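You operate a simulated robot arm through the tools that you are given. There is no shell and no other tool.

You run a simulated robot arm. Do the job below in one go: nothing can be reset, and whatever is moved stays where it is left.

## Task
Stand the tall and the short jar to soak in the plugged sink.
Fine: plug in first, so that it does not run through into the bucket; then a litre or more from the chrome tap; tap shut again. Set down upright: tall jar, short jar.
Where things are to end (x, y in the base frame): tall jar within 60 mm of [730, -660]; short jar within 60 mm of [720, -560].
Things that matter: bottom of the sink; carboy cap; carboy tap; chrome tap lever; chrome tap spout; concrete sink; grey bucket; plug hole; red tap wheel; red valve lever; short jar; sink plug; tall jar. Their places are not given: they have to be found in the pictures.

It is judged by the outcome, as a careful person would: the job done as asked, and still so three seconds after it is handed in. It fails if anything else is knocked over, pushed out of place, dropped, spilled or broken.

## Robot
A 6-joint arm with a three-finger gripper, fixed in place. Base frame: the origin is on the floor under the middle of its stand, x ahead of it, y to its left, z up. Units: mm, degrees, N and s.
It reaches about 1213 mm from its shoulder. Its first joint turns from -166.0 to 166.0 degrees. Payload 4.89 kg.
Tool frame: the origin (TCP) lies between the finger pads and is the grasp point; the fingertips stand 30 mm ahead of it; z points along the fingers, y is the line along which they close. The gripper opens to 164 mm; its body begins 125 mm behind the TCP.
Orientation is that of the tool frame in the base frame, as [roll, pitch, yaw] about the fixed x, y, z axes, in that order (R = Rz(yaw) Ry(pitch) Rx(roll)). With the fingers straight down and closing along the base's y, the tool's x points along the base's -x, its y along +y and its z along -z.

## Interface
- The arm moves only by the tool nudge_tool. Its argument "series" is a list of rows, each a list of 7 numbers: the gripper command, from -1 (fully open) to 1 (shut), values between in proportion, then the shift along the base's x, y, z in units of 500 mm (1.0 is 500 mm), then the turn, a rotation vector about the base's x, y, z in units of 90 degrees (1.0 is 90 degrees). In form: [[gripper, dx, dy, dz, rx, ry, rz], ...]. A call has 1 to 20 rows; each row is the pose to reach, as a shift and turn from the pose commanded when the call began. A call with a number of a shift or a turn outside -1 to 1 is refused whole. Each row takes 0.2 s and may step no farther than 50 mm and 8.6 degrees from the row before; otherwise, or with a gripper value out of range, the whole call is refused. A pose out of reach is approached as far as the arm can. The call stops where the force on the tool passes 40 N (or 10 N more than at its start, if that is more) or the arm is blocked; 0.2 s more then pass. The fingers move at their own pace (about 108 mm/s each) and stop on an object; they squeeze with about 30 N. The grip force told is the motor's: it shows also when the fingers shut on nothing. Time passes only in rows, and 0.2 s behind the last, so rows that repeat a pose let the fingers close. The reply holds the time, the measured pose of the TCP, the force on the tool along the base axes, the opening and the grip force, in the units named above and with some noise, with the torque about the TCP (base axes, N m) and any sound that the robot's microphone picked up.
- Cameras (640 x 400 px; columns grow to the right, rows downward): "scene" is fixed at [220.5, -649.9, 1349.5]; the picture's right is [0.64, -0.77, 0.00], its down [-0.41, -0.34, -0.85] and it looks along [0.65, 0.55, -0.53] (base axes); focal length 214 px, centre (320, 200). "wrist" rides on the gripper at [76, -2, -152] in the tool frame; the picture's right is [0.02, 1.00, 0.00], its down [-0.88, 0.02, -0.47] and it looks along [-0.47, 0.01, 0.88] (tool axes); focal length 247 px, centre (320, 200).
- grab_frame(camera): a new picture of that camera. The clock stands still meanwhile.
- raise_lower(by): moves the trunk up (or, below 0, down) by that many mm; the arm rides with it, the base frame stays. It gives what a move gives, with no picture.
- pixel_to_xyz(camera, pixels): there is no depth. For up to 12 entries [column, row, z] of the newest picture of that camera ("zoom" is the newest enlarged one), the place [x, y] in the base frame at which the ray of that pixel passes the height z, good to about 2 mm. The clock stands still meanwhile.
- close_up(camera, box): a new picture of the part [left, top, right, bottom] of that camera's present view, enlarged. The clock stands still meanwhile.
- sign_off(): hands the job in; it is judged then, once.

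Unless the task says otherwise, let go and move clear before handing in.

The tools are called after ">>>" as name(argument=value, ...) on one line, values as JSON. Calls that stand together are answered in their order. nudge_tool: Moves the arm, as the interface text tells. Its arguments: {"type":"object","properties":{"series":{"type":"array","items":{"type":"array","items":{"type":"number"}}}},"required":["series"]} The other tools are called the same way: raise_lower (by) moves the trunk up or down; grab_frame (camera) takes a picture; pixel_to_xyz (camera, pixels) gives the place at which the rays of pixels pass given heights; close_up (camera, box) takes an enlarged picture of a part of a camera's view; sign_off () hands the job in.

At the start:

```text
time: 0.0
position: [510.0, -303.5, 1329.7]
tool_rot: [-180.0, -0.1, 179.9]
wrist_force: [-0.1, -0.2, 0.2]
ft_torque: [-0.01, 0.01, 0.01]
grip_width: 163.9
grip_force: 0.0
trunk travel left (down, up): [-200.0, 190.0]
```

scene: 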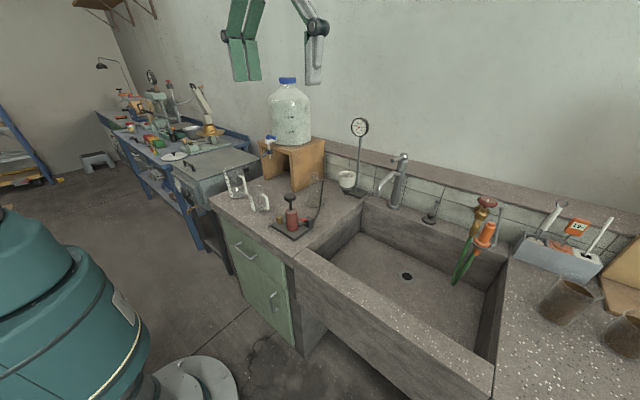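
wrist: 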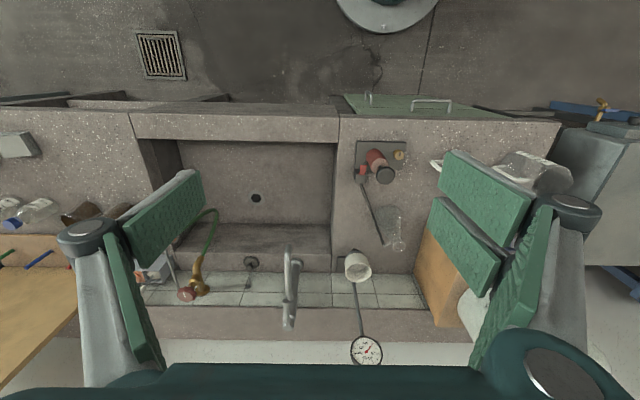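

The scene picture shows the sink with its drain at about (407,276), the chrome tap near (398,170), a red wheel tap with hose near (485,203), and two jar-like things at right (565,300) and (622,325). I'll enlarge these parts to identify them.

>>> close_up(camera="scene", box=[340, 140, 500, 240])

>>> close_up(camera="scene", box=[480, 180, 640, 380])

>>> close_up(camera="scene", box=[200, 70, 380, 250])

>>> close_up(camera="wrist", box=[0, 80, 340, 340])

>>> close_up(camera="wrist", box=[320, 80, 640, 340])

```text
4.00 times, centred on (420, 190) of scene
```

zoom: 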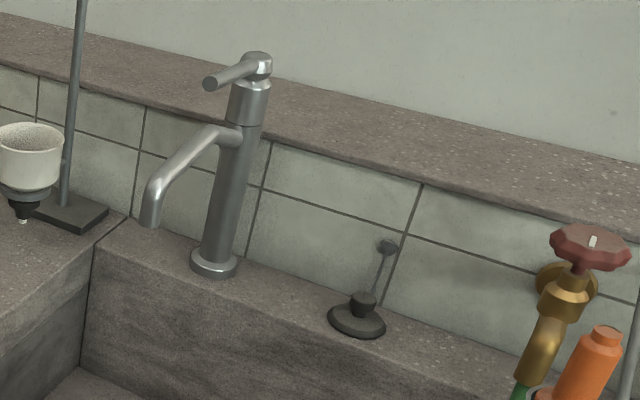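

```text
2.00 times, centred on (560, 280) of scene
```

zoom: 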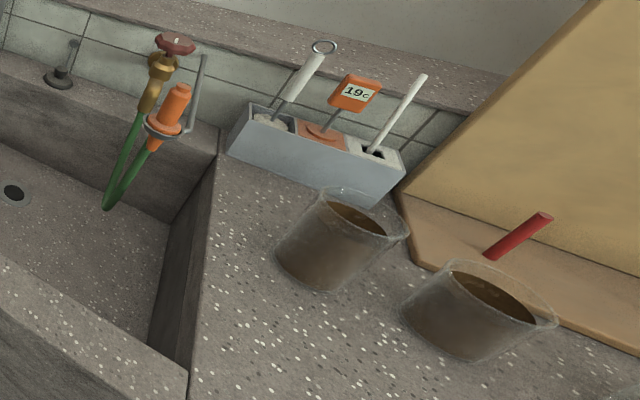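

```text
2.22 times, centred on (290, 160) of scene
```

zoom: 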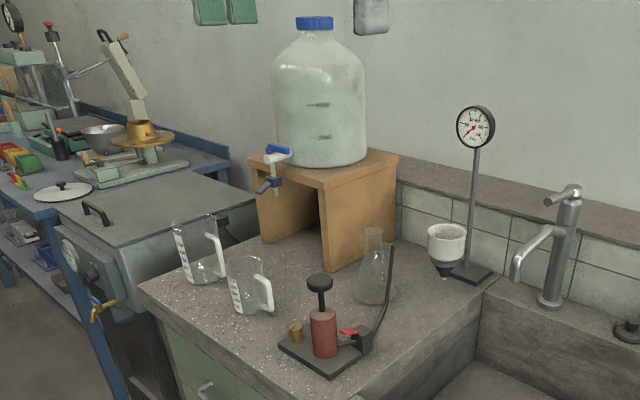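

```text
1.54 times, centred on (170, 210) of wrist
```

zoom: 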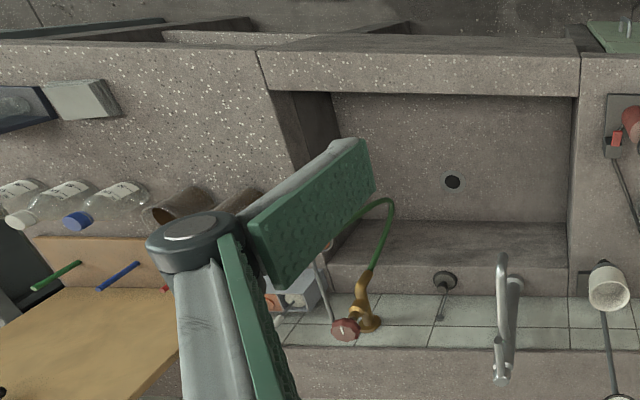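

```text
1.54 times, centred on (480, 210) of wrist
```

zoom: 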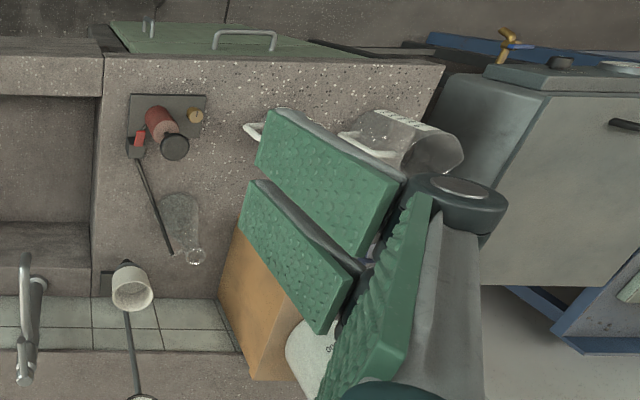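

The plug seems to sit on the back ledge at scene (430,218) with a chain to the wall, the drain is at scene (407,276) / wrist (256,198), and the brown-stained jars stand on the right-hand counter. I'll triangulate heights by comparing scene and wrist rays.

>>> pixel_to_xyz(camera="scene", pixels=[[407, 276, 600], [407, 276, 700], [407, 276, 800], [430, 219, 800], [430, 219, 900], [430, 219, 1000], [294, 258, 800], [294, 258, 900], [294, 258, 1000], [493, 372, 800], [493, 372, 900], [493, 372, 1000]])

>>> pixel_to_xyz(camera="wrist", pixels=[[256, 198, 600], [256, 198, 700], [256, 198, 800], [251, 262, 800], [251, 262, 900], [251, 262, 1000], [338, 117, 800], [338, 117, 900], [338, 117, 1000], [130, 113, 800], [130, 113, 900], [130, 113, 1000]])

```text
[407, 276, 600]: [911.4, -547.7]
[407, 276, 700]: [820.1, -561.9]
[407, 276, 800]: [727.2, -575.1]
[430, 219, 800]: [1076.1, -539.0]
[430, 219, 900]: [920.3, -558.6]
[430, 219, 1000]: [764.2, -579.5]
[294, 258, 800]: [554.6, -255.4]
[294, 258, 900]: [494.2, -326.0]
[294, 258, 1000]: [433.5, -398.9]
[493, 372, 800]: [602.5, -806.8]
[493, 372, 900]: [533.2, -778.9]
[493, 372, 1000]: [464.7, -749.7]
```

```text
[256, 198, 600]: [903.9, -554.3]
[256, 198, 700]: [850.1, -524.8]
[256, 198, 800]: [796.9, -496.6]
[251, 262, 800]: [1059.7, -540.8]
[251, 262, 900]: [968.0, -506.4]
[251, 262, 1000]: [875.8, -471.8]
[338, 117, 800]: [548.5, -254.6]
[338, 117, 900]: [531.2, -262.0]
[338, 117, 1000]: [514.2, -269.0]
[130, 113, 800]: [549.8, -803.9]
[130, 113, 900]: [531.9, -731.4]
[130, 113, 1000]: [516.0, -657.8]
```

The drain triangulates to about (905,-550,607) and the plug to about (1050,-540,810); sink rim/counter top is at z≈800. Next I locate the jars in both cameras via close-ups.

>>> close_up(camera="scene", box=[520, 240, 680, 380])

>>> close_up(camera="wrist", box=[30, 160, 190, 260])

```text
refused: 680 is not a number from 0 to 640
```

```text
4.00 times, centred on (110, 210) of wrist
```

zoom: 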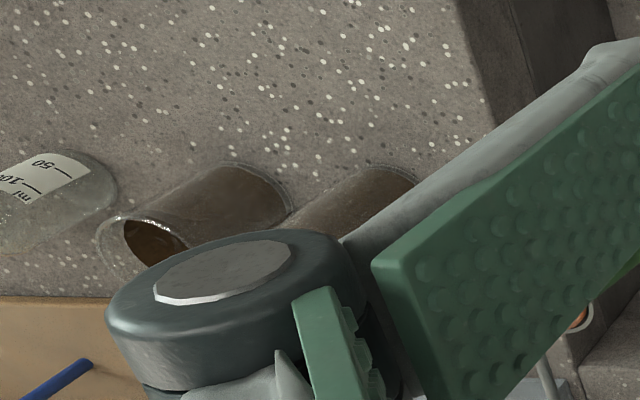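

The wrist close-up shows the two brown-stained jars partly behind the finger. I'll zoom the scene camera on them.

>>> close_up(camera="scene", box=[520, 250, 640, 380])

>>> pixel_to_xyz(camera="scene", pixels=[[559, 316, 800], [627, 352, 800], [580, 287, 900], [580, 287, 1000]])

```text
3.08 times, centred on (580, 315) of scene
```

zoom: 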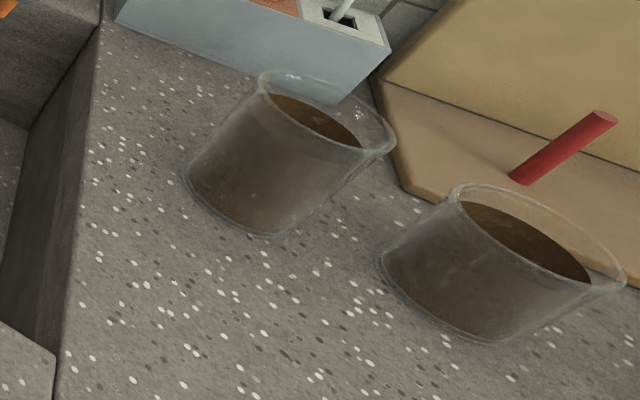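

```text
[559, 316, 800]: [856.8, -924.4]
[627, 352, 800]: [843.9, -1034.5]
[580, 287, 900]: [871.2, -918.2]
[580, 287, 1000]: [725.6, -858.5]
```

Jar A (narrower, taller-looking) stands near (857,-924) and jar B (wider) near (844,-1034). I'll check with the wrist rays.

>>> pixel_to_xyz(camera="wrist", pixels=[[91, 211, 800], [65, 221, 880], [65, 221, 900], [118, 210, 800]])

>>> pixel_to_xyz(camera="zoom", pixels=[[185, 175, 800], [265, 237, 800], [310, 195, 800], [380, 258, 800], [490, 343, 800], [570, 310, 800], [540, 240, 880], [540, 240, 900], [330, 112, 900], [330, 112, 920]])

```text
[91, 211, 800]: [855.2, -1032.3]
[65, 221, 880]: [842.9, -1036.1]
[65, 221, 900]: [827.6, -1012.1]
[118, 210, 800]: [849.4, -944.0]
```

```text
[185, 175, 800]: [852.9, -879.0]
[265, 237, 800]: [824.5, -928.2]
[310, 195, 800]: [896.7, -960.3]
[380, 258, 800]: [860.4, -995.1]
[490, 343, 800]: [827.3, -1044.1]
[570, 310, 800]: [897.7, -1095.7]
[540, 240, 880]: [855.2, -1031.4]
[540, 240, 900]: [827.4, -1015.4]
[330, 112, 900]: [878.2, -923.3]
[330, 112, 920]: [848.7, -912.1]
```

Jars: tall ≈(860,-920) with rim near z 910, short ≈(848,-1035) with rim near z 880. I'll move the hand over the sink toward the jars, high up, for an unobstructed wrist view.

>>> nudge_tool(series=[[-1, 0.04, -0.08, 0, 0, 0, 0], [-1, 0.08, -0.16, 0, 0, 0, 0], [-1, 0.12, -0.24, 0, 0, 0, 0], [-1, 0.16, -0.32, 0, 0, 0, 0], [-1, 0.2, -0.4, 0, 0, 0, 0], [-1, 0.24, -0.48, 0, 0, 0, 0], [-1, 0.28, -0.56, 0, 0, 0, 0], [-1, 0.3, -0.64, 0, 0, 0, 0], [-1, 0.3, -0.72, 0, 0, 0, 0], [-1, 0.3, -0.8, 0, 0, 0, 0]])

```text
time: 2.2
position: [659.1, -702.9, 1331.0]
tool_rot: [180.0, -0.1, -179.9]
wrist_force: [0.4, 2.0, 0.9]
ft_torque: [-0.25, -0.01, -0.01]
grip_width: 164.1
grip_force: 0.1
trunk travel left (down, up): [-200.0, 190.0]
```

>>> grab_frame(camera="wrist")

>>> grab_frame(camera="scene")

```text
taken
```

wrist: 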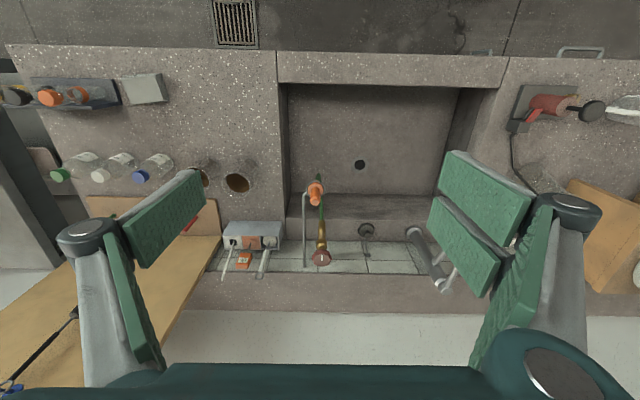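

```text
taken
```

scene: 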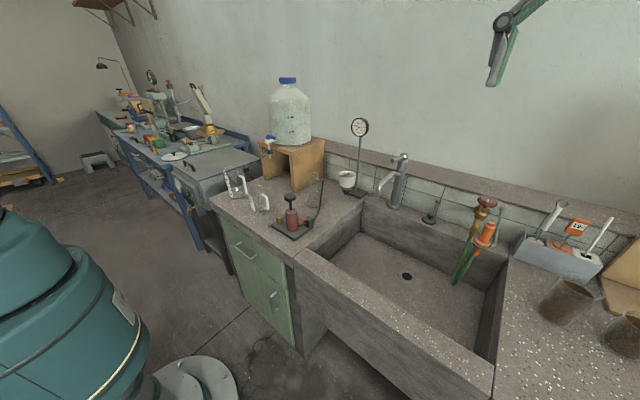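

The wrist view now shows the drain (360,165), plug (366,230), hose nozzle (315,190) in its ring holder, and the jars (240,180) and (205,175). Zooming.

>>> close_up(camera="wrist", box=[180, 130, 300, 205])

>>> close_up(camera="wrist", box=[290, 140, 470, 300])

>>> pixel_to_xyz(camera="wrist", pixels=[[360, 165, 600], [360, 165, 610], [366, 230, 800], [366, 230, 820], [278, 84, 800], [503, 87, 800], [288, 84, 800], [490, 87, 800]])

```text
5.33 times, centred on (240, 168) of wrist
```

zoom: 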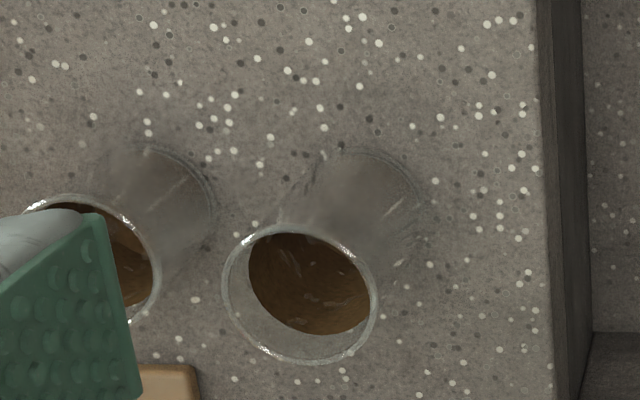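

```text
2.50 times, centred on (380, 220) of wrist
```

zoom: 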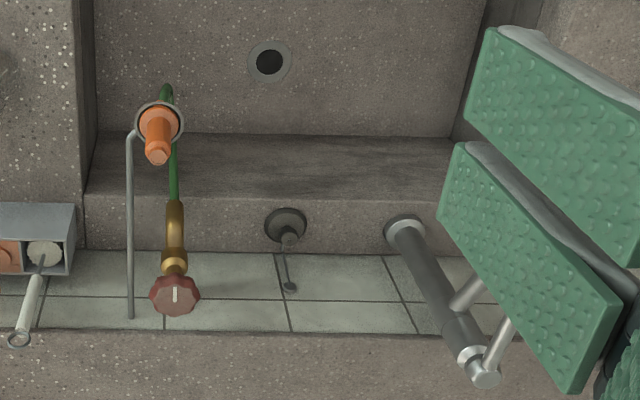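

```text
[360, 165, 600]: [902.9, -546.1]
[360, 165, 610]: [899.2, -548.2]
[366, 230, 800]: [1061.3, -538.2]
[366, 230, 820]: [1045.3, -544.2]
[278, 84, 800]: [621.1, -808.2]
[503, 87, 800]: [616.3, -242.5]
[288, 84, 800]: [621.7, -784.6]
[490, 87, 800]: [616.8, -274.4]
```

Both jars hold brown liquid or residue below the rim, so I must keep them upright. Next I move over toward y≈-450 so the chrome tap and plug are unobstructed between the fingers.

>>> nudge_tool(series=[[-1, 0.0, 0.09, 0, 0, 0, 0], [-1, 0.0, 0.18, 0, 0, 0, 0], [-1, 0.0, 0.27, 0, 0, 0, 0], [-1, 0.0, 0.36, 0, 0, 0, 0], [-1, 0.0, 0.45, 0, 0, 0, 0], [-1, 0.0, 0.5, 0, 0, 0, 0]])

>>> grab_frame(camera="wrist")

>>> close_up(camera="wrist", box=[240, 180, 400, 320])

```text
time: 3.6
position: [660.7, -451.6, 1327.8]
tool_rot: [180.0, 0.0, 180.0]
wrist_force: [-0.4, -0.2, -0.1]
ft_torque: [0.0, -0.03, 0.01]
grip_width: 163.9
grip_force: 0.1
trunk travel left (down, up): [-200.0, 190.0]
```

```text
taken
```

wrist: 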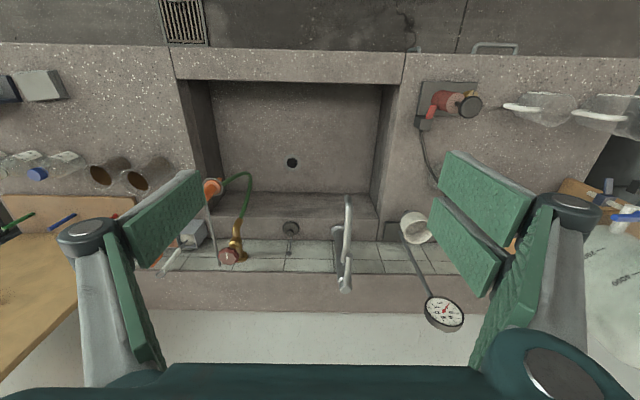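

```text
2.86 times, centred on (320, 250) of wrist
```

zoom: 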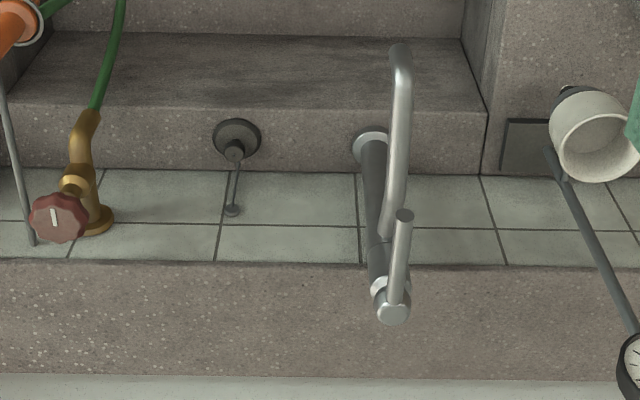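

The chrome tap is now clear: spout tip at zoom (400,50), lever tip (405,215), cap (392,315), plug (237,137) with knob. I'll triangulate with both cameras.

>>> pixel_to_xyz(camera="zoom", pixels=[[400, 50, 900], [400, 50, 950], [405, 215, 1000], [405, 215, 1050], [392, 315, 1000], [392, 315, 1050], [237, 137, 800], [237, 137, 810], [235, 152, 820], [235, 152, 830], [371, 145, 800], [232, 210, 850]])

>>> close_up(camera="scene", box=[370, 145, 450, 230])

```text
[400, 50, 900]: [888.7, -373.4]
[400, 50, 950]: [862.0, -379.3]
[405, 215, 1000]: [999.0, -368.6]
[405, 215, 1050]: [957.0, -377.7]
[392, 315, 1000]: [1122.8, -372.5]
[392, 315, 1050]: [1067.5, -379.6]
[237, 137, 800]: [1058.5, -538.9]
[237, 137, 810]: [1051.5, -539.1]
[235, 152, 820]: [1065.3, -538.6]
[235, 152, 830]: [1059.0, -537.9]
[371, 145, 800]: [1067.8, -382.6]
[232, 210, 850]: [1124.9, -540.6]
```

```text
4.71 times, centred on (410, 188) of scene
```

zoom: 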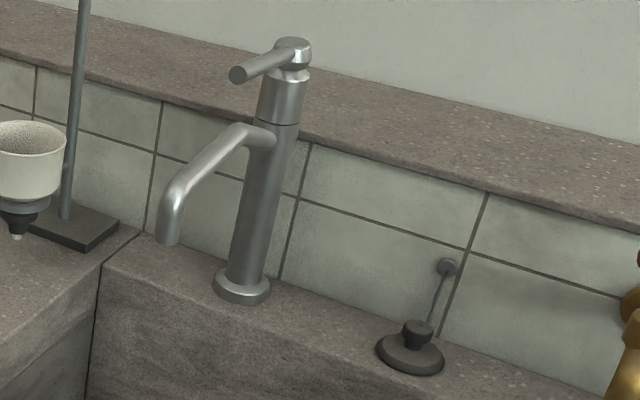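

>>> pixel_to_xyz(camera="zoom", pixels=[[168, 238, 880], [168, 238, 900], [168, 238, 920], [237, 75, 1040], [237, 75, 1060], [292, 48, 1040], [292, 48, 1060], [410, 360, 805], [417, 335, 825], [242, 290, 800], [274, 140, 980]])

```text
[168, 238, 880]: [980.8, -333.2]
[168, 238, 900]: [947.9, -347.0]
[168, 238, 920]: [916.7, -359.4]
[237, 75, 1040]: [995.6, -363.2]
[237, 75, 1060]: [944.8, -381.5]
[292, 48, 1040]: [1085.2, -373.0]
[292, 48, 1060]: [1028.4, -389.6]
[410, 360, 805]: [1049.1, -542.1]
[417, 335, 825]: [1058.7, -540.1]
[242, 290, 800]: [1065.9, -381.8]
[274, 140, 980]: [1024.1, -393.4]
```

Triangulated: spout tip ≈(870,-380,945), lever from cap (1068,-380,1045) to tip (950,-379,1058), plug centre ≈(1056,-540) with knob top near z 830; wall behind at x≈1098. I'll bring the hand, slightly tilted outward, over the sink near the plug for a closer look.

>>> nudge_tool(series=[[0.2, 0.03, -0.03, -0.06, 0, -0.02, 0], [0.2, 0.08, -0.06, -0.12, 0, -0.05, 0], [0.2, 0.13, -0.09, -0.18, 0, -0.08, 0], [0.2, 0.18, -0.12, -0.24, 0, -0.11, 0], [0.2, 0.23, -0.15, -0.3, 0, -0.14, 0], [0.2, 0.28, -0.176, -0.36, 0, -0.17, 0], [0.2, 0.33, -0.176, -0.42, 0, -0.2, 0], [0.2, 0.38, -0.176, -0.48, 0, -0.222, 0], [0.2, 0.43, -0.176, -0.54, 0, -0.222, 0], [0.2, 0.48, -0.176, -0.6, 0, -0.222, 0]])

>>> grab_frame(camera="wrist")

>>> grab_frame(camera="scene")

```text
time: 5.8
position: [899.0, -542.4, 1029.8]
tool_rot: [-180.0, 20.2, -180.0]
wrist_force: [-1.6, 0.5, 1.1]
ft_torque: [-0.1, -0.14, -0.03]
grip_width: 65.5
grip_force: 0.1
trunk travel left (down, up): [-200.0, 190.0]
```

```text
taken
```

wrist: 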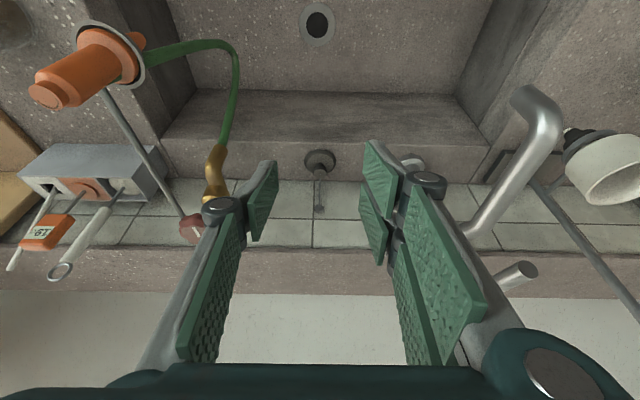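

```text
taken
```

scene: 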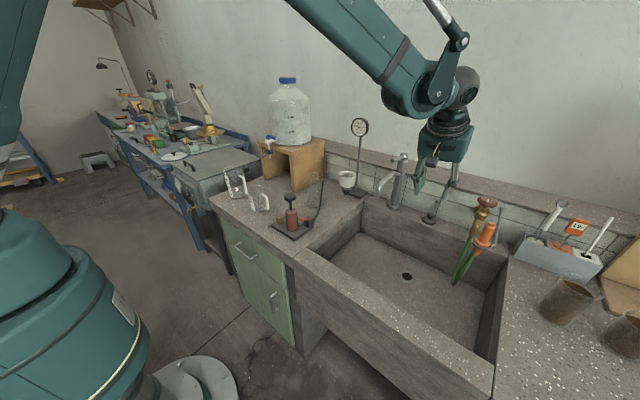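

The plug is visible at wrist (320,160) between the fingers. Zooming in on it to read its shape.

>>> close_up(camera="wrist", box=[280, 130, 360, 230])

>>> close_up(camera="scene", box=[380, 140, 500, 240])

```text
4.00 times, centred on (320, 180) of wrist
```

zoom: 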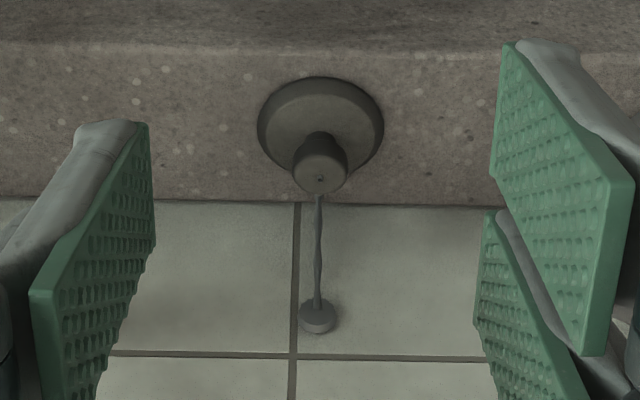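

```text
4.00 times, centred on (440, 190) of scene
```

zoom: 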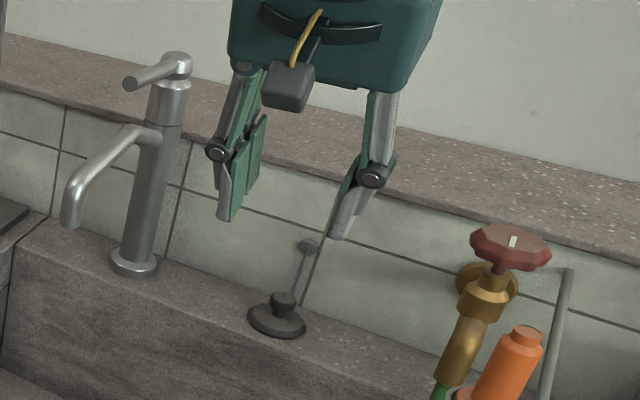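

>>> pixel_to_xyz(camera="zoom", pixels=[[247, 320, 803], [306, 325, 803], [277, 321, 803], [277, 318, 808], [284, 296, 830], [284, 296, 840], [271, 300, 830], [297, 300, 830], [307, 246, 890]])

>>> close_up(camera="wrist", box=[280, 130, 360, 230])

>>> pixel_to_xyz(camera="zoom", pixels=[[258, 128, 803], [383, 128, 803], [320, 78, 803], [320, 202, 800], [320, 178, 830], [320, 178, 840], [294, 165, 830], [347, 165, 830], [318, 316, 890], [318, 316, 870], [320, 202, 805]])

```text
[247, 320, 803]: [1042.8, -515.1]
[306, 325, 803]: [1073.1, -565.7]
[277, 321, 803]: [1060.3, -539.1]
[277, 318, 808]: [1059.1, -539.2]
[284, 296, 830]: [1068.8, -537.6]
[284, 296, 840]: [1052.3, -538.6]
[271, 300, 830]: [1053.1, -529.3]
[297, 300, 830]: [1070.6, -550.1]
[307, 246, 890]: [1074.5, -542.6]
```

```text
4.00 times, centred on (320, 180) of wrist
```

zoom: 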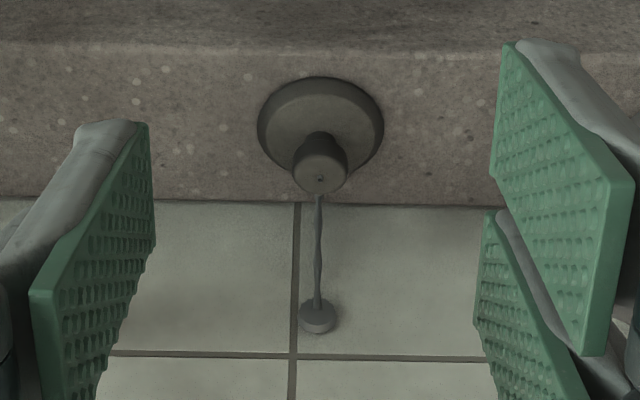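

```text
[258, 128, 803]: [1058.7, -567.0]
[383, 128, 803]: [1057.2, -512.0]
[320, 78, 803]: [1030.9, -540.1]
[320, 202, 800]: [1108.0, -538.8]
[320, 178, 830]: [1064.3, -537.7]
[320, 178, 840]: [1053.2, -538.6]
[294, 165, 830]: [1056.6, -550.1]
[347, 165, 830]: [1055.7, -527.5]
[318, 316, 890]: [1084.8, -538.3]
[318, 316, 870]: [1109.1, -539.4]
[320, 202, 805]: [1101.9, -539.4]
```

Knob is ≈22 mm wide, top at z≈838, axis ≈(1057,-539); disc ≈55 mm wide. I'll approach along the tilted tool axis to a point 60 mm short of the grasp and check reach and alignment.

>>> nudge_tool(series=[[0.2, 0.066, 0.001, -0.061, 0, 0, 0], [0.2, 0.132, 0.002, -0.122, 0, 0, 0], [0.2, 0.198, 0.003, -0.183, 0, 0, 0], [0.2, 0.264, 0.004, -0.243, 0, 0, 0], [0.2, 0.264, 0.004, -0.243, 0, 0, 0]])

>>> grab_frame(camera="wrist")

>>> close_up(camera="scene", box=[370, 120, 490, 230])

```text
time: 7.0
position: [1032.0, -544.1, 907.8]
tool_rot: [179.9, 19.9, -179.9]
wrist_force: [0.1, -0.3, -0.2]
ft_torque: [0.01, 0.05, -0.02]
grip_width: 65.6
grip_force: 0.1
trunk travel left (down, up): [-200.0, 190.0]
```

```text
taken
```

wrist: 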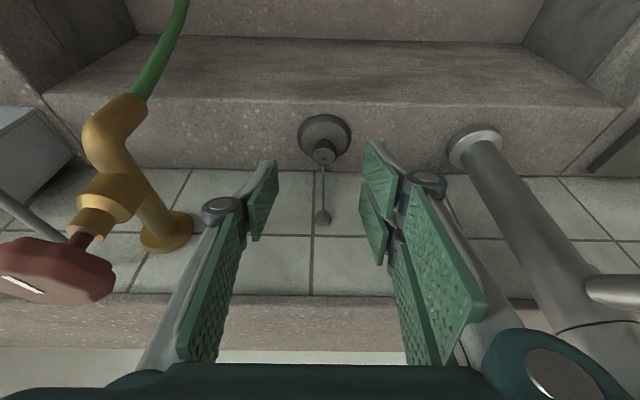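

```text
3.64 times, centred on (430, 175) of scene
```

zoom: 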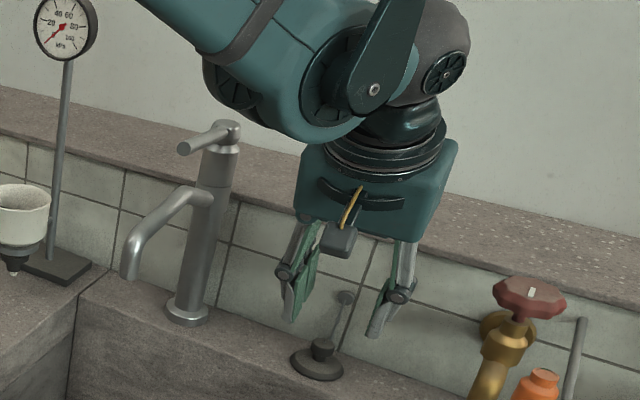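

The TCP is at (1032,-544,908) and the knob appears at wrist (325,152), ≈5 mm to the +y side of the finger centre. I'll correct +5 mm in y, advance 60 mm along the tool axis and then look before closing.

>>> nudge_tool(series=[[0.2, 0.014, 0.01, -0.037, 0, 0, 0], [0.2, 0.028, 0.01, -0.074, 0, 0, 0], [0.2, 0.041, 0.01, -0.112, 0, 0, 0], [0.2, 0.041, 0.01, -0.112, 0, 0, 0]])

>>> grab_frame(camera="wrist")

>>> close_up(camera="scene", box=[400, 160, 480, 240])

```text
time: 8.0
position: [1053.1, -536.6, 851.7]
tool_rot: [180.0, 20.0, -179.9]
wrist_force: [-0.5, -0.9, -0.4]
ft_torque: [0.02, -0.02, 0.02]
grip_width: 65.5
grip_force: 0.0
trunk travel left (down, up): [-200.0, 190.0]
```

```text
taken
```

wrist: 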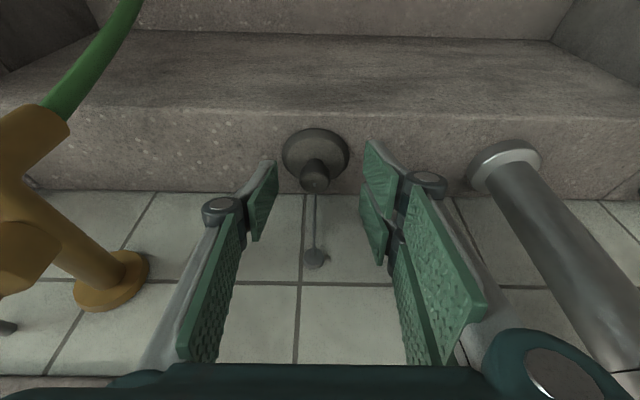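

```text
5.00 times, centred on (440, 200) of scene
```

zoom: 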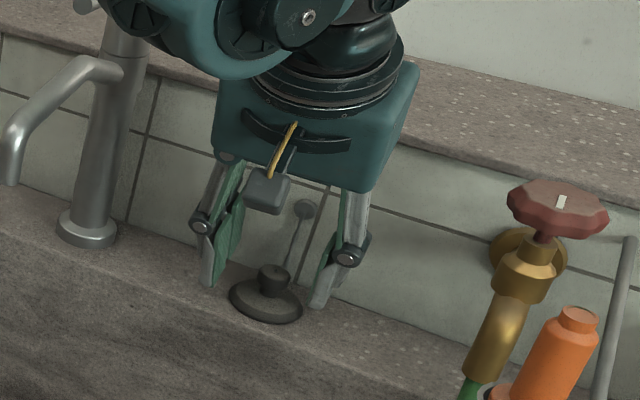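

Fingers straddle the knob (wrist (316,180)), about 2–3 mm off centre. I'll correct y slightly and close.

>>> nudge_tool(series=[[0.2, 0, -0.005, 0, 0, 0, 0], [0.6, 0, -0.005, 0, 0, 0, 0], [1, 0, -0.005, 0, 0, 0, 0], [1, 0, -0.005, 0, 0, 0, 0], [1, 0, -0.005, 0, 0, 0, 0], [1, 0, -0.005, 0, 0, 0, 0]])

>>> grab_frame(camera="wrist")

>>> close_up(camera="scene", box=[400, 160, 480, 240])

```text
time: 9.4
position: [1052.0, -536.6, 851.8]
tool_rot: [180.0, 20.1, -179.9]
wrist_force: [-0.4, 0.0, 0.4]
ft_torque: [0.02, -0.01, -0.01]
grip_width: 21.9
grip_force: 29.5
trunk travel left (down, up): [-200.0, 190.0]
```

```text
taken
```

wrist: 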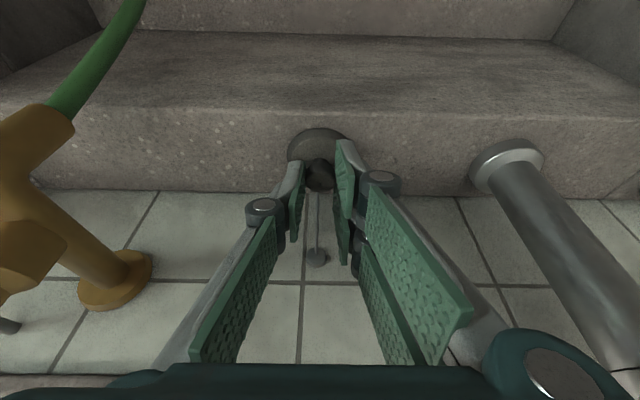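

```text
5.00 times, centred on (440, 200) of scene
```

zoom: 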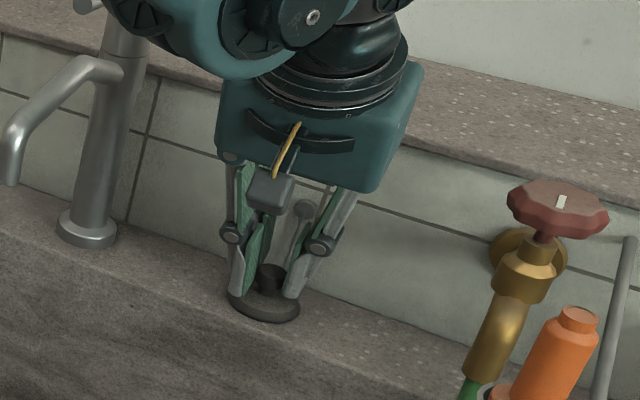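

Gripped at 21.9 mm, matching the knob. I'll lift it 60 mm slowly and watch the chain and force.

>>> nudge_tool(series=[[1, 0, 0, 0.03, 0, 0, 0], [1, 0, 0, 0.06, 0, 0, 0], [1, 0, 0, 0.09, 0, 0, 0], [1, 0, 0, 0.12, 0, 0, 0], [1, -0.02, 0, 0.15, 0, 0, 0]])

>>> grab_frame(camera="wrist")

>>> close_up(camera="scene", box=[380, 130, 490, 240])

```text
time: 10.6
position: [1044.4, -537.5, 925.3]
tool_rot: [-180.0, 20.0, -179.9]
wrist_force: [0.5, 0.0, -1.2]
ft_torque: [0.01, 0.04, 0.03]
grip_width: 22.0
grip_force: 29.9
trunk travel left (down, up): [-200.0, 190.0]
```

```text
taken
```

wrist: 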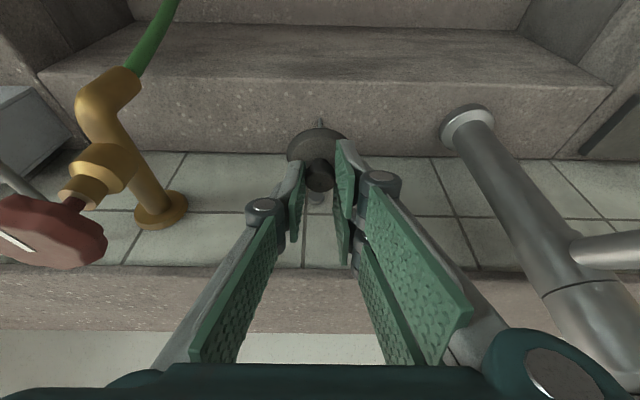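

```text
3.64 times, centred on (435, 185) of scene
```

zoom: 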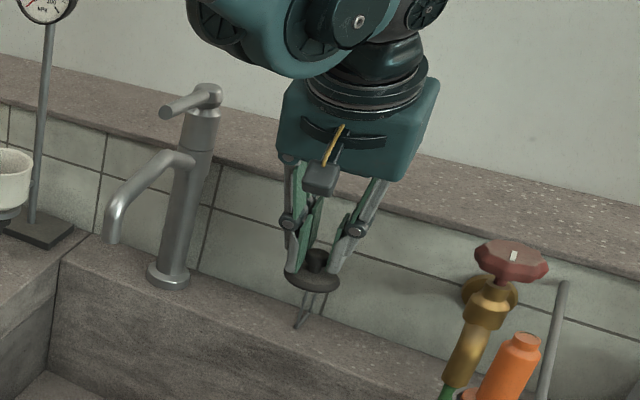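

The plug is lifted cleanly, its chain hanging loose. Keeping the same tilt so the plug stays level, I'll move back over the drain and part-way down, then look.

>>> nudge_tool(series=[[1, -0.07, -0.005, 0.0, 0, 0, 0], [1, -0.14, -0.012, 0.0, 0, 0, 0], [1, -0.21, -0.018, 0.0, 0, 0, 0], [1, -0.28, -0.024, 0.0, 0, 0, 0], [1, -0.29, -0.024, -0.08, 0, 0, 0], [1, -0.29, -0.024, -0.16, 0, 0, 0], [1, -0.29, -0.024, -0.24, 0, 0, 0]])

>>> grab_frame(camera="wrist")

>>> grab_frame(camera="scene")

```text
time: 12.2
position: [897.4, -547.8, 808.2]
tool_rot: [179.8, 20.0, 179.9]
wrist_force: [-1.3, 0.3, 0.5]
ft_torque: [-0.07, -0.08, -0.05]
grip_width: 22.1
grip_force: 29.7
trunk travel left (down, up): [-200.0, 190.0]
```

```text
taken
```

wrist: 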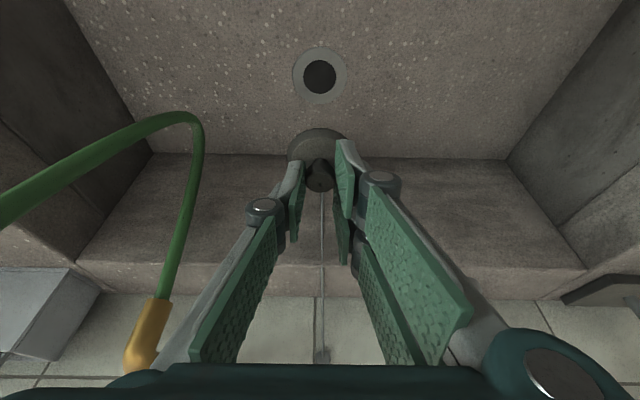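

```text
taken
```

scene: 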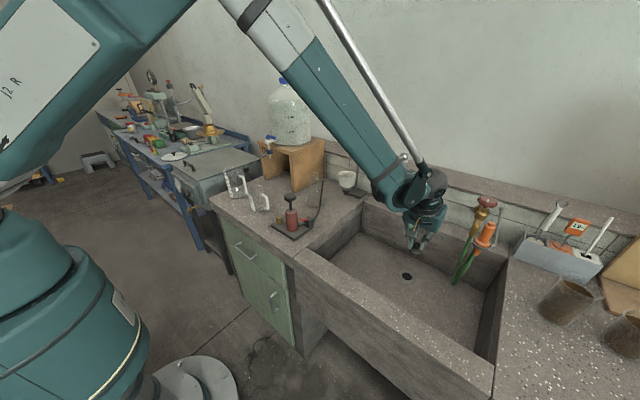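

The drain is visible at wrist (319,76) just beyond the held plug. I'll compute its exact place from this closer view and from the scene.

>>> pixel_to_xyz(camera="wrist", pixels=[[319.5, 76, 600], [319.5, 76, 607], [319.5, 76, 615], [293, 75, 607], [348, 75, 607], [320, 47, 607], [320, 104, 607], [303, 77, 607], [336, 77, 607]])

>>> close_up(camera="scene", box=[370, 220, 450, 300])

```text
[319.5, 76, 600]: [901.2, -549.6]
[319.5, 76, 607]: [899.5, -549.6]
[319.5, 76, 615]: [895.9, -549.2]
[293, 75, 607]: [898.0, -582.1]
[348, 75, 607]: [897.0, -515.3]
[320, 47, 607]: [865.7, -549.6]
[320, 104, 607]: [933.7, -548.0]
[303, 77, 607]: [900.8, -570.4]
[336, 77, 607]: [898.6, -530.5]
```

```text
5.00 times, centred on (410, 260) of scene
```

zoom: 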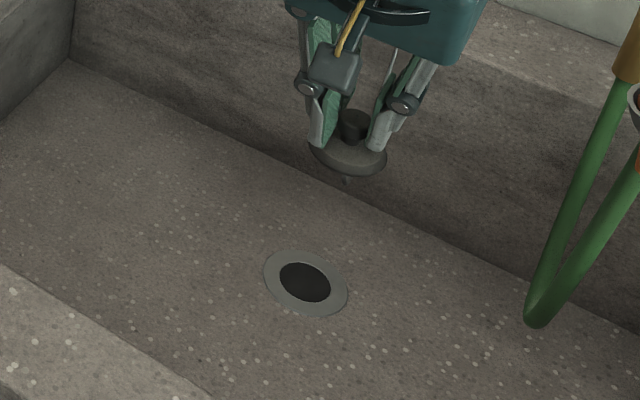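

>>> pixel_to_xyz(camera="zoom", pixels=[[305, 282, 600], [305, 282, 607], [305, 282, 615], [305, 282, 620]])

```text
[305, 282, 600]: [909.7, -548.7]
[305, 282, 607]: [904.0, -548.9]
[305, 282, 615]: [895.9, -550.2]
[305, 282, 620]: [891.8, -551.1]
```

>>> pixel_to_xyz(camera="zoom", pixels=[[355, 120, 794], [348, 154, 760], [309, 143, 760], [387, 168, 760], [346, 180, 750], [348, 154, 765]])

>>> close_up(camera="scene", box=[400, 220, 440, 260])

>>> close_up(camera="wrist", box=[270, 30, 370, 210])

```text
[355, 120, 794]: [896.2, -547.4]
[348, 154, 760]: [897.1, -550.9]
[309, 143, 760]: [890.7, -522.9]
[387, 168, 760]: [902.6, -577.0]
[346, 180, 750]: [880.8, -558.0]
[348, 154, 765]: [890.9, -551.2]
```

```text
10.00 times, centred on (420, 240) of scene
```

zoom: 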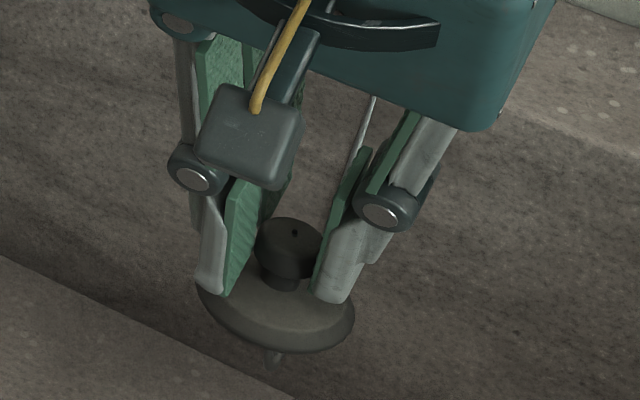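

```text
2.22 times, centred on (320, 120) of wrist
```

zoom: 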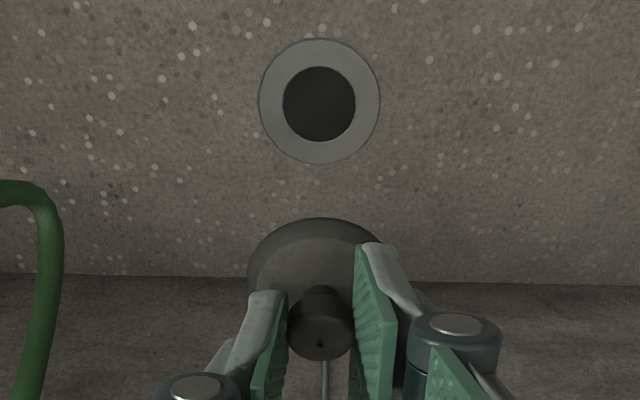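

>>> pixel_to_xyz(camera="wrist", pixels=[[320, 183, 794], [317.7, 128, 758], [317.7, 128, 762], [287, 154, 760], [319.5, 76, 613]])

```text
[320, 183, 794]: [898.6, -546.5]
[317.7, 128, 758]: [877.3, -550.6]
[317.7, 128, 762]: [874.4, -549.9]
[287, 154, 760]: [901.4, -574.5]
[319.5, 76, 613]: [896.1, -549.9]
```

Plug axis ≈(900,-548.5) versus drain ≈(897,-549.5). I'll shift −3 mm in x, −1 mm in y and lower to about 10 mm above contact.

>>> nudge_tool(series=[[1, -0.006, -0.002, -0.06, 0, 0, 0], [1, -0.006, -0.002, -0.12, 0, 0, 0], [1, -0.006, -0.002, -0.18, 0, 0, 0], [1, -0.006, -0.002, -0.22, 0, 0, 0], [1, -0.006, -0.002, -0.26, 0, 0, 0], [1, -0.006, -0.002, -0.26, 0, 0, 0]])

>>> close_up(camera="wrist", box=[260, 60, 380, 200])

>>> grab_frame(camera="scene")

>>> close_up(camera="scene", box=[380, 245, 440, 295])

```text
time: 13.6
position: [893.7, -550.1, 677.6]
tool_rot: [-180.0, 20.0, 179.9]
wrist_force: [-1.2, 0.0, 0.7]
ft_torque: [0.03, 0.0, 0.0]
grip_width: 22.0
grip_force: 30.5
trunk travel left (down, up): [-200.0, 190.0]
```

```text
2.86 times, centred on (320, 130) of wrist
```

zoom: 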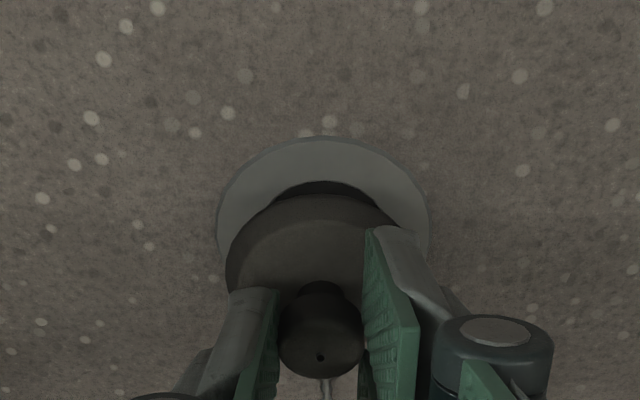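

```text
taken
```

scene: 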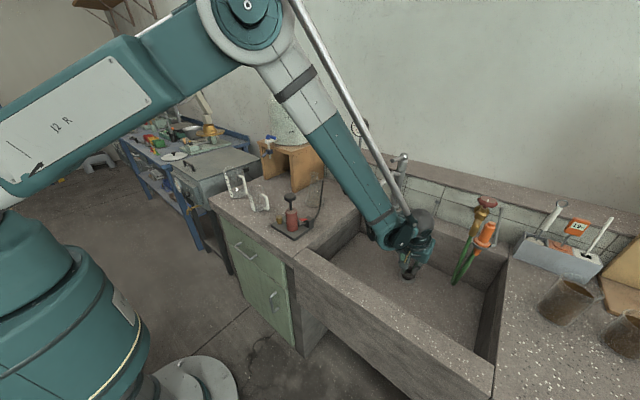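

```text
8.00 times, centred on (410, 270) of scene
```

zoom: 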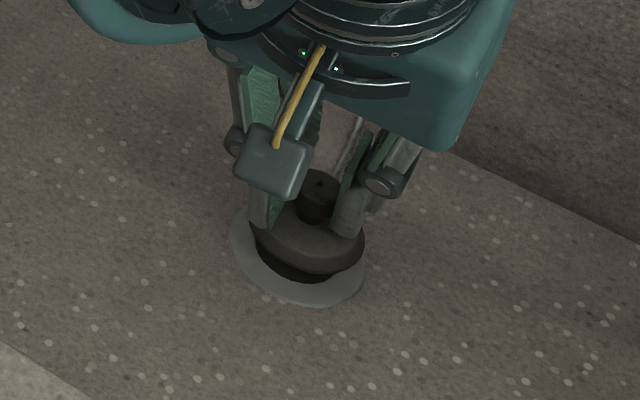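

The plug hovers ~12 mm above the ring, centred to within ~2 mm (wrist ring centre 323 vs disc 318). Small correction and lower gently in small steps.

>>> nudge_tool(series=[[1, -0.003, 0.002, -0.006, 0, 0, 0], [1, -0.003, 0.002, -0.012, 0, 0, 0], [1, -0.003, 0.002, -0.016, 0, 0, 0], [1, -0.003, 0.002, -0.02, 0, 0, 0]])

>>> close_up(camera="wrist", box=[260, 60, 380, 200])

>>> close_up(camera="scene", box=[380, 245, 440, 295])

```text
time: 14.6
position: [894.5, -549.1, 666.0]
tool_rot: [-180.0, 20.0, 180.0]
wrist_force: [0.2, -0.9, -0.8]
ft_torque: [0.02, 0.0, 0.0]
grip_width: 22.1
grip_force: 30.0
trunk travel left (down, up): [-200.0, 190.0]
```

```text
2.86 times, centred on (320, 130) of wrist
```

zoom: 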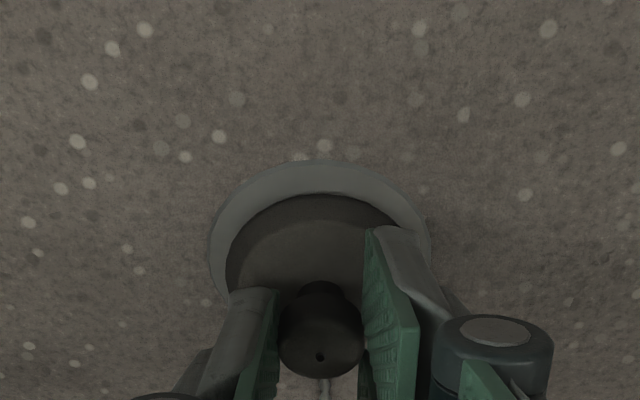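

```text
8.00 times, centred on (410, 270) of scene
```

zoom: 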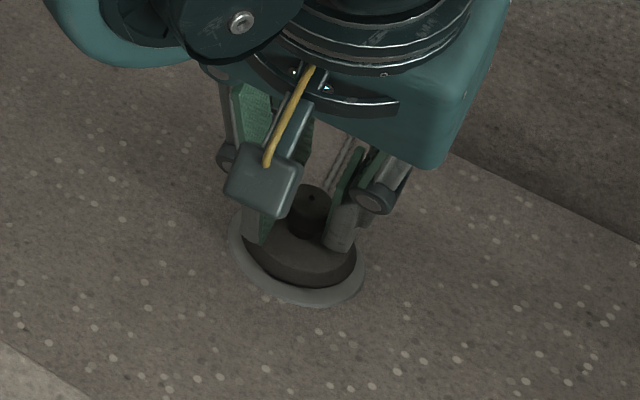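

Well centred now, with perhaps 3–4 mm left to go. Lowering in 2 mm steps watching force.

>>> nudge_tool(series=[[1, -0.002, 0.001, -0.003, 0, 0, 0], [1, -0.002, 0.001, -0.006, 0, 0, 0], [1, -0.002, 0.001, -0.009, 0, 0, 0]])

>>> close_up(camera="wrist", box=[260, 60, 380, 200])

>>> close_up(camera="scene", box=[380, 245, 440, 295])

```text
time: 15.4
position: [891.3, -548.7, 661.8]
tool_rot: [180.0, 20.0, 180.0]
wrist_force: [0.1, -0.1, -0.1]
ft_torque: [-0.01, 0.01, 0.01]
grip_width: 22.0
grip_force: 30.2
trunk travel left (down, up): [-200.0, 190.0]
```

```text
2.86 times, centred on (320, 130) of wrist
```

zoom: 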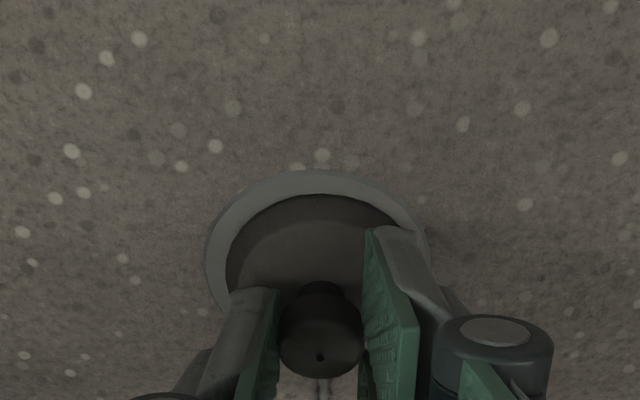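

```text
8.00 times, centred on (410, 270) of scene
```

zoom: 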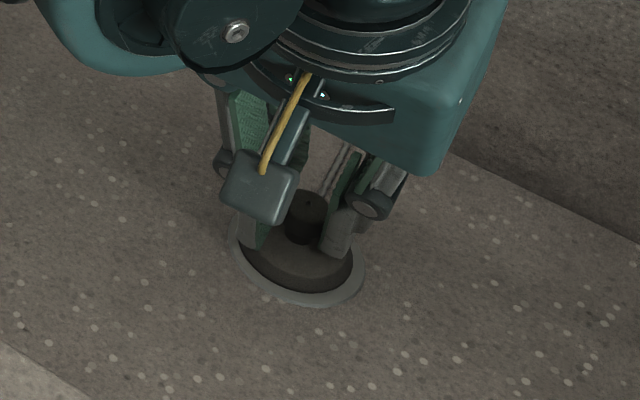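

No contact yet; gap still shrinking and the disc is concentric. Continue lowering in small steps.

>>> nudge_tool(series=[[1, 0, 0, -0.003, 0, 0, 0], [1, 0, 0, -0.006, 0, 0, 0], [1, 0, 0, -0.009, 0, 0, 0], [1, 0, 0, -0.012, 0, 0, 0]])

>>> close_up(camera="wrist", box=[260, 60, 380, 200])

>>> close_up(camera="scene", box=[380, 245, 440, 295])

```text
time: 16.2
position: [891.9, -548.9, 663.2]
tool_rot: [-179.9, 20.2, 179.9]
wrist_force: [-6.5, 3.6, 29.3]
ft_torque: [0.05, 0.19, 0.02]
grip_width: 22.3
grip_force: 30.0
trunk travel left (down, up): [-200.0, 190.0]
stopped in row 3: the force on the tool passed its limit at 43 N (the readings are from after the stop); the commanded pose is now the measured one
```

```text
2.86 times, centred on (320, 130) of wrist
```

zoom: 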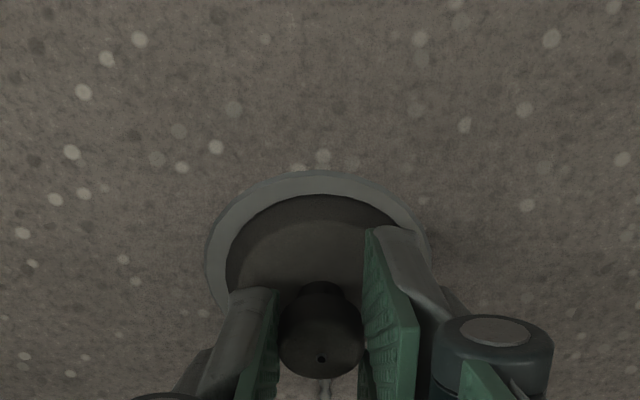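

```text
8.00 times, centred on (410, 270) of scene
```

zoom: 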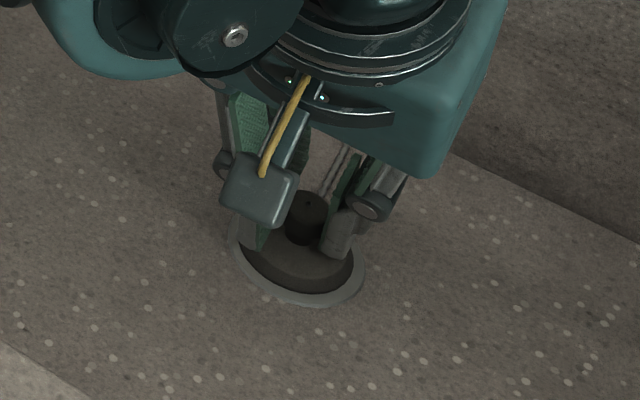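

Contact at TCP z≈662, matching plug base ≈ ring height. I'll relieve the load slightly, open the fingers to ~50 mm and back off along the tool axis.

>>> nudge_tool(series=[[1, 0, 0, 0.001, 0, 0, 0], [0.7, 0, 0, 0.001, 0, 0, 0], [0.35, 0, 0, 0.001, 0, 0, 0], [0.35, 0, 0, 0.001, 0, 0, 0]])

>>> close_up(camera="wrist", box=[260, 60, 380, 200])

>>> close_up(camera="scene", box=[380, 245, 440, 295])

```text
time: 17.2
position: [893.1, -550.6, 660.1]
tool_rot: [180.0, 20.1, -180.0]
wrist_force: [-0.6, 0.4, -0.2]
ft_torque: [0.03, 0.01, 0.02]
grip_width: 53.5
grip_force: 0.0
trunk travel left (down, up): [-200.0, 190.0]
```

```text
2.86 times, centred on (320, 130) of wrist
```

zoom: 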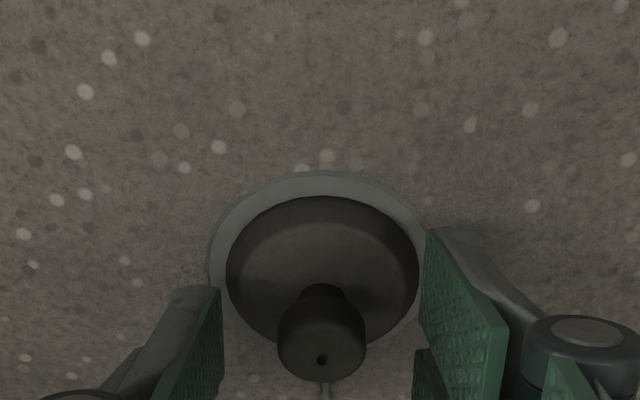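

```text
8.00 times, centred on (410, 270) of scene
```

zoom: 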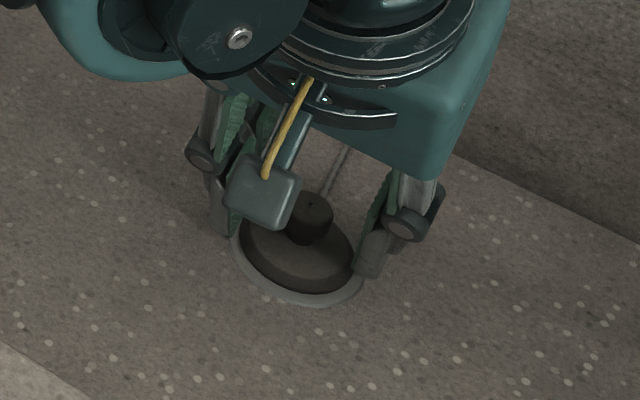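

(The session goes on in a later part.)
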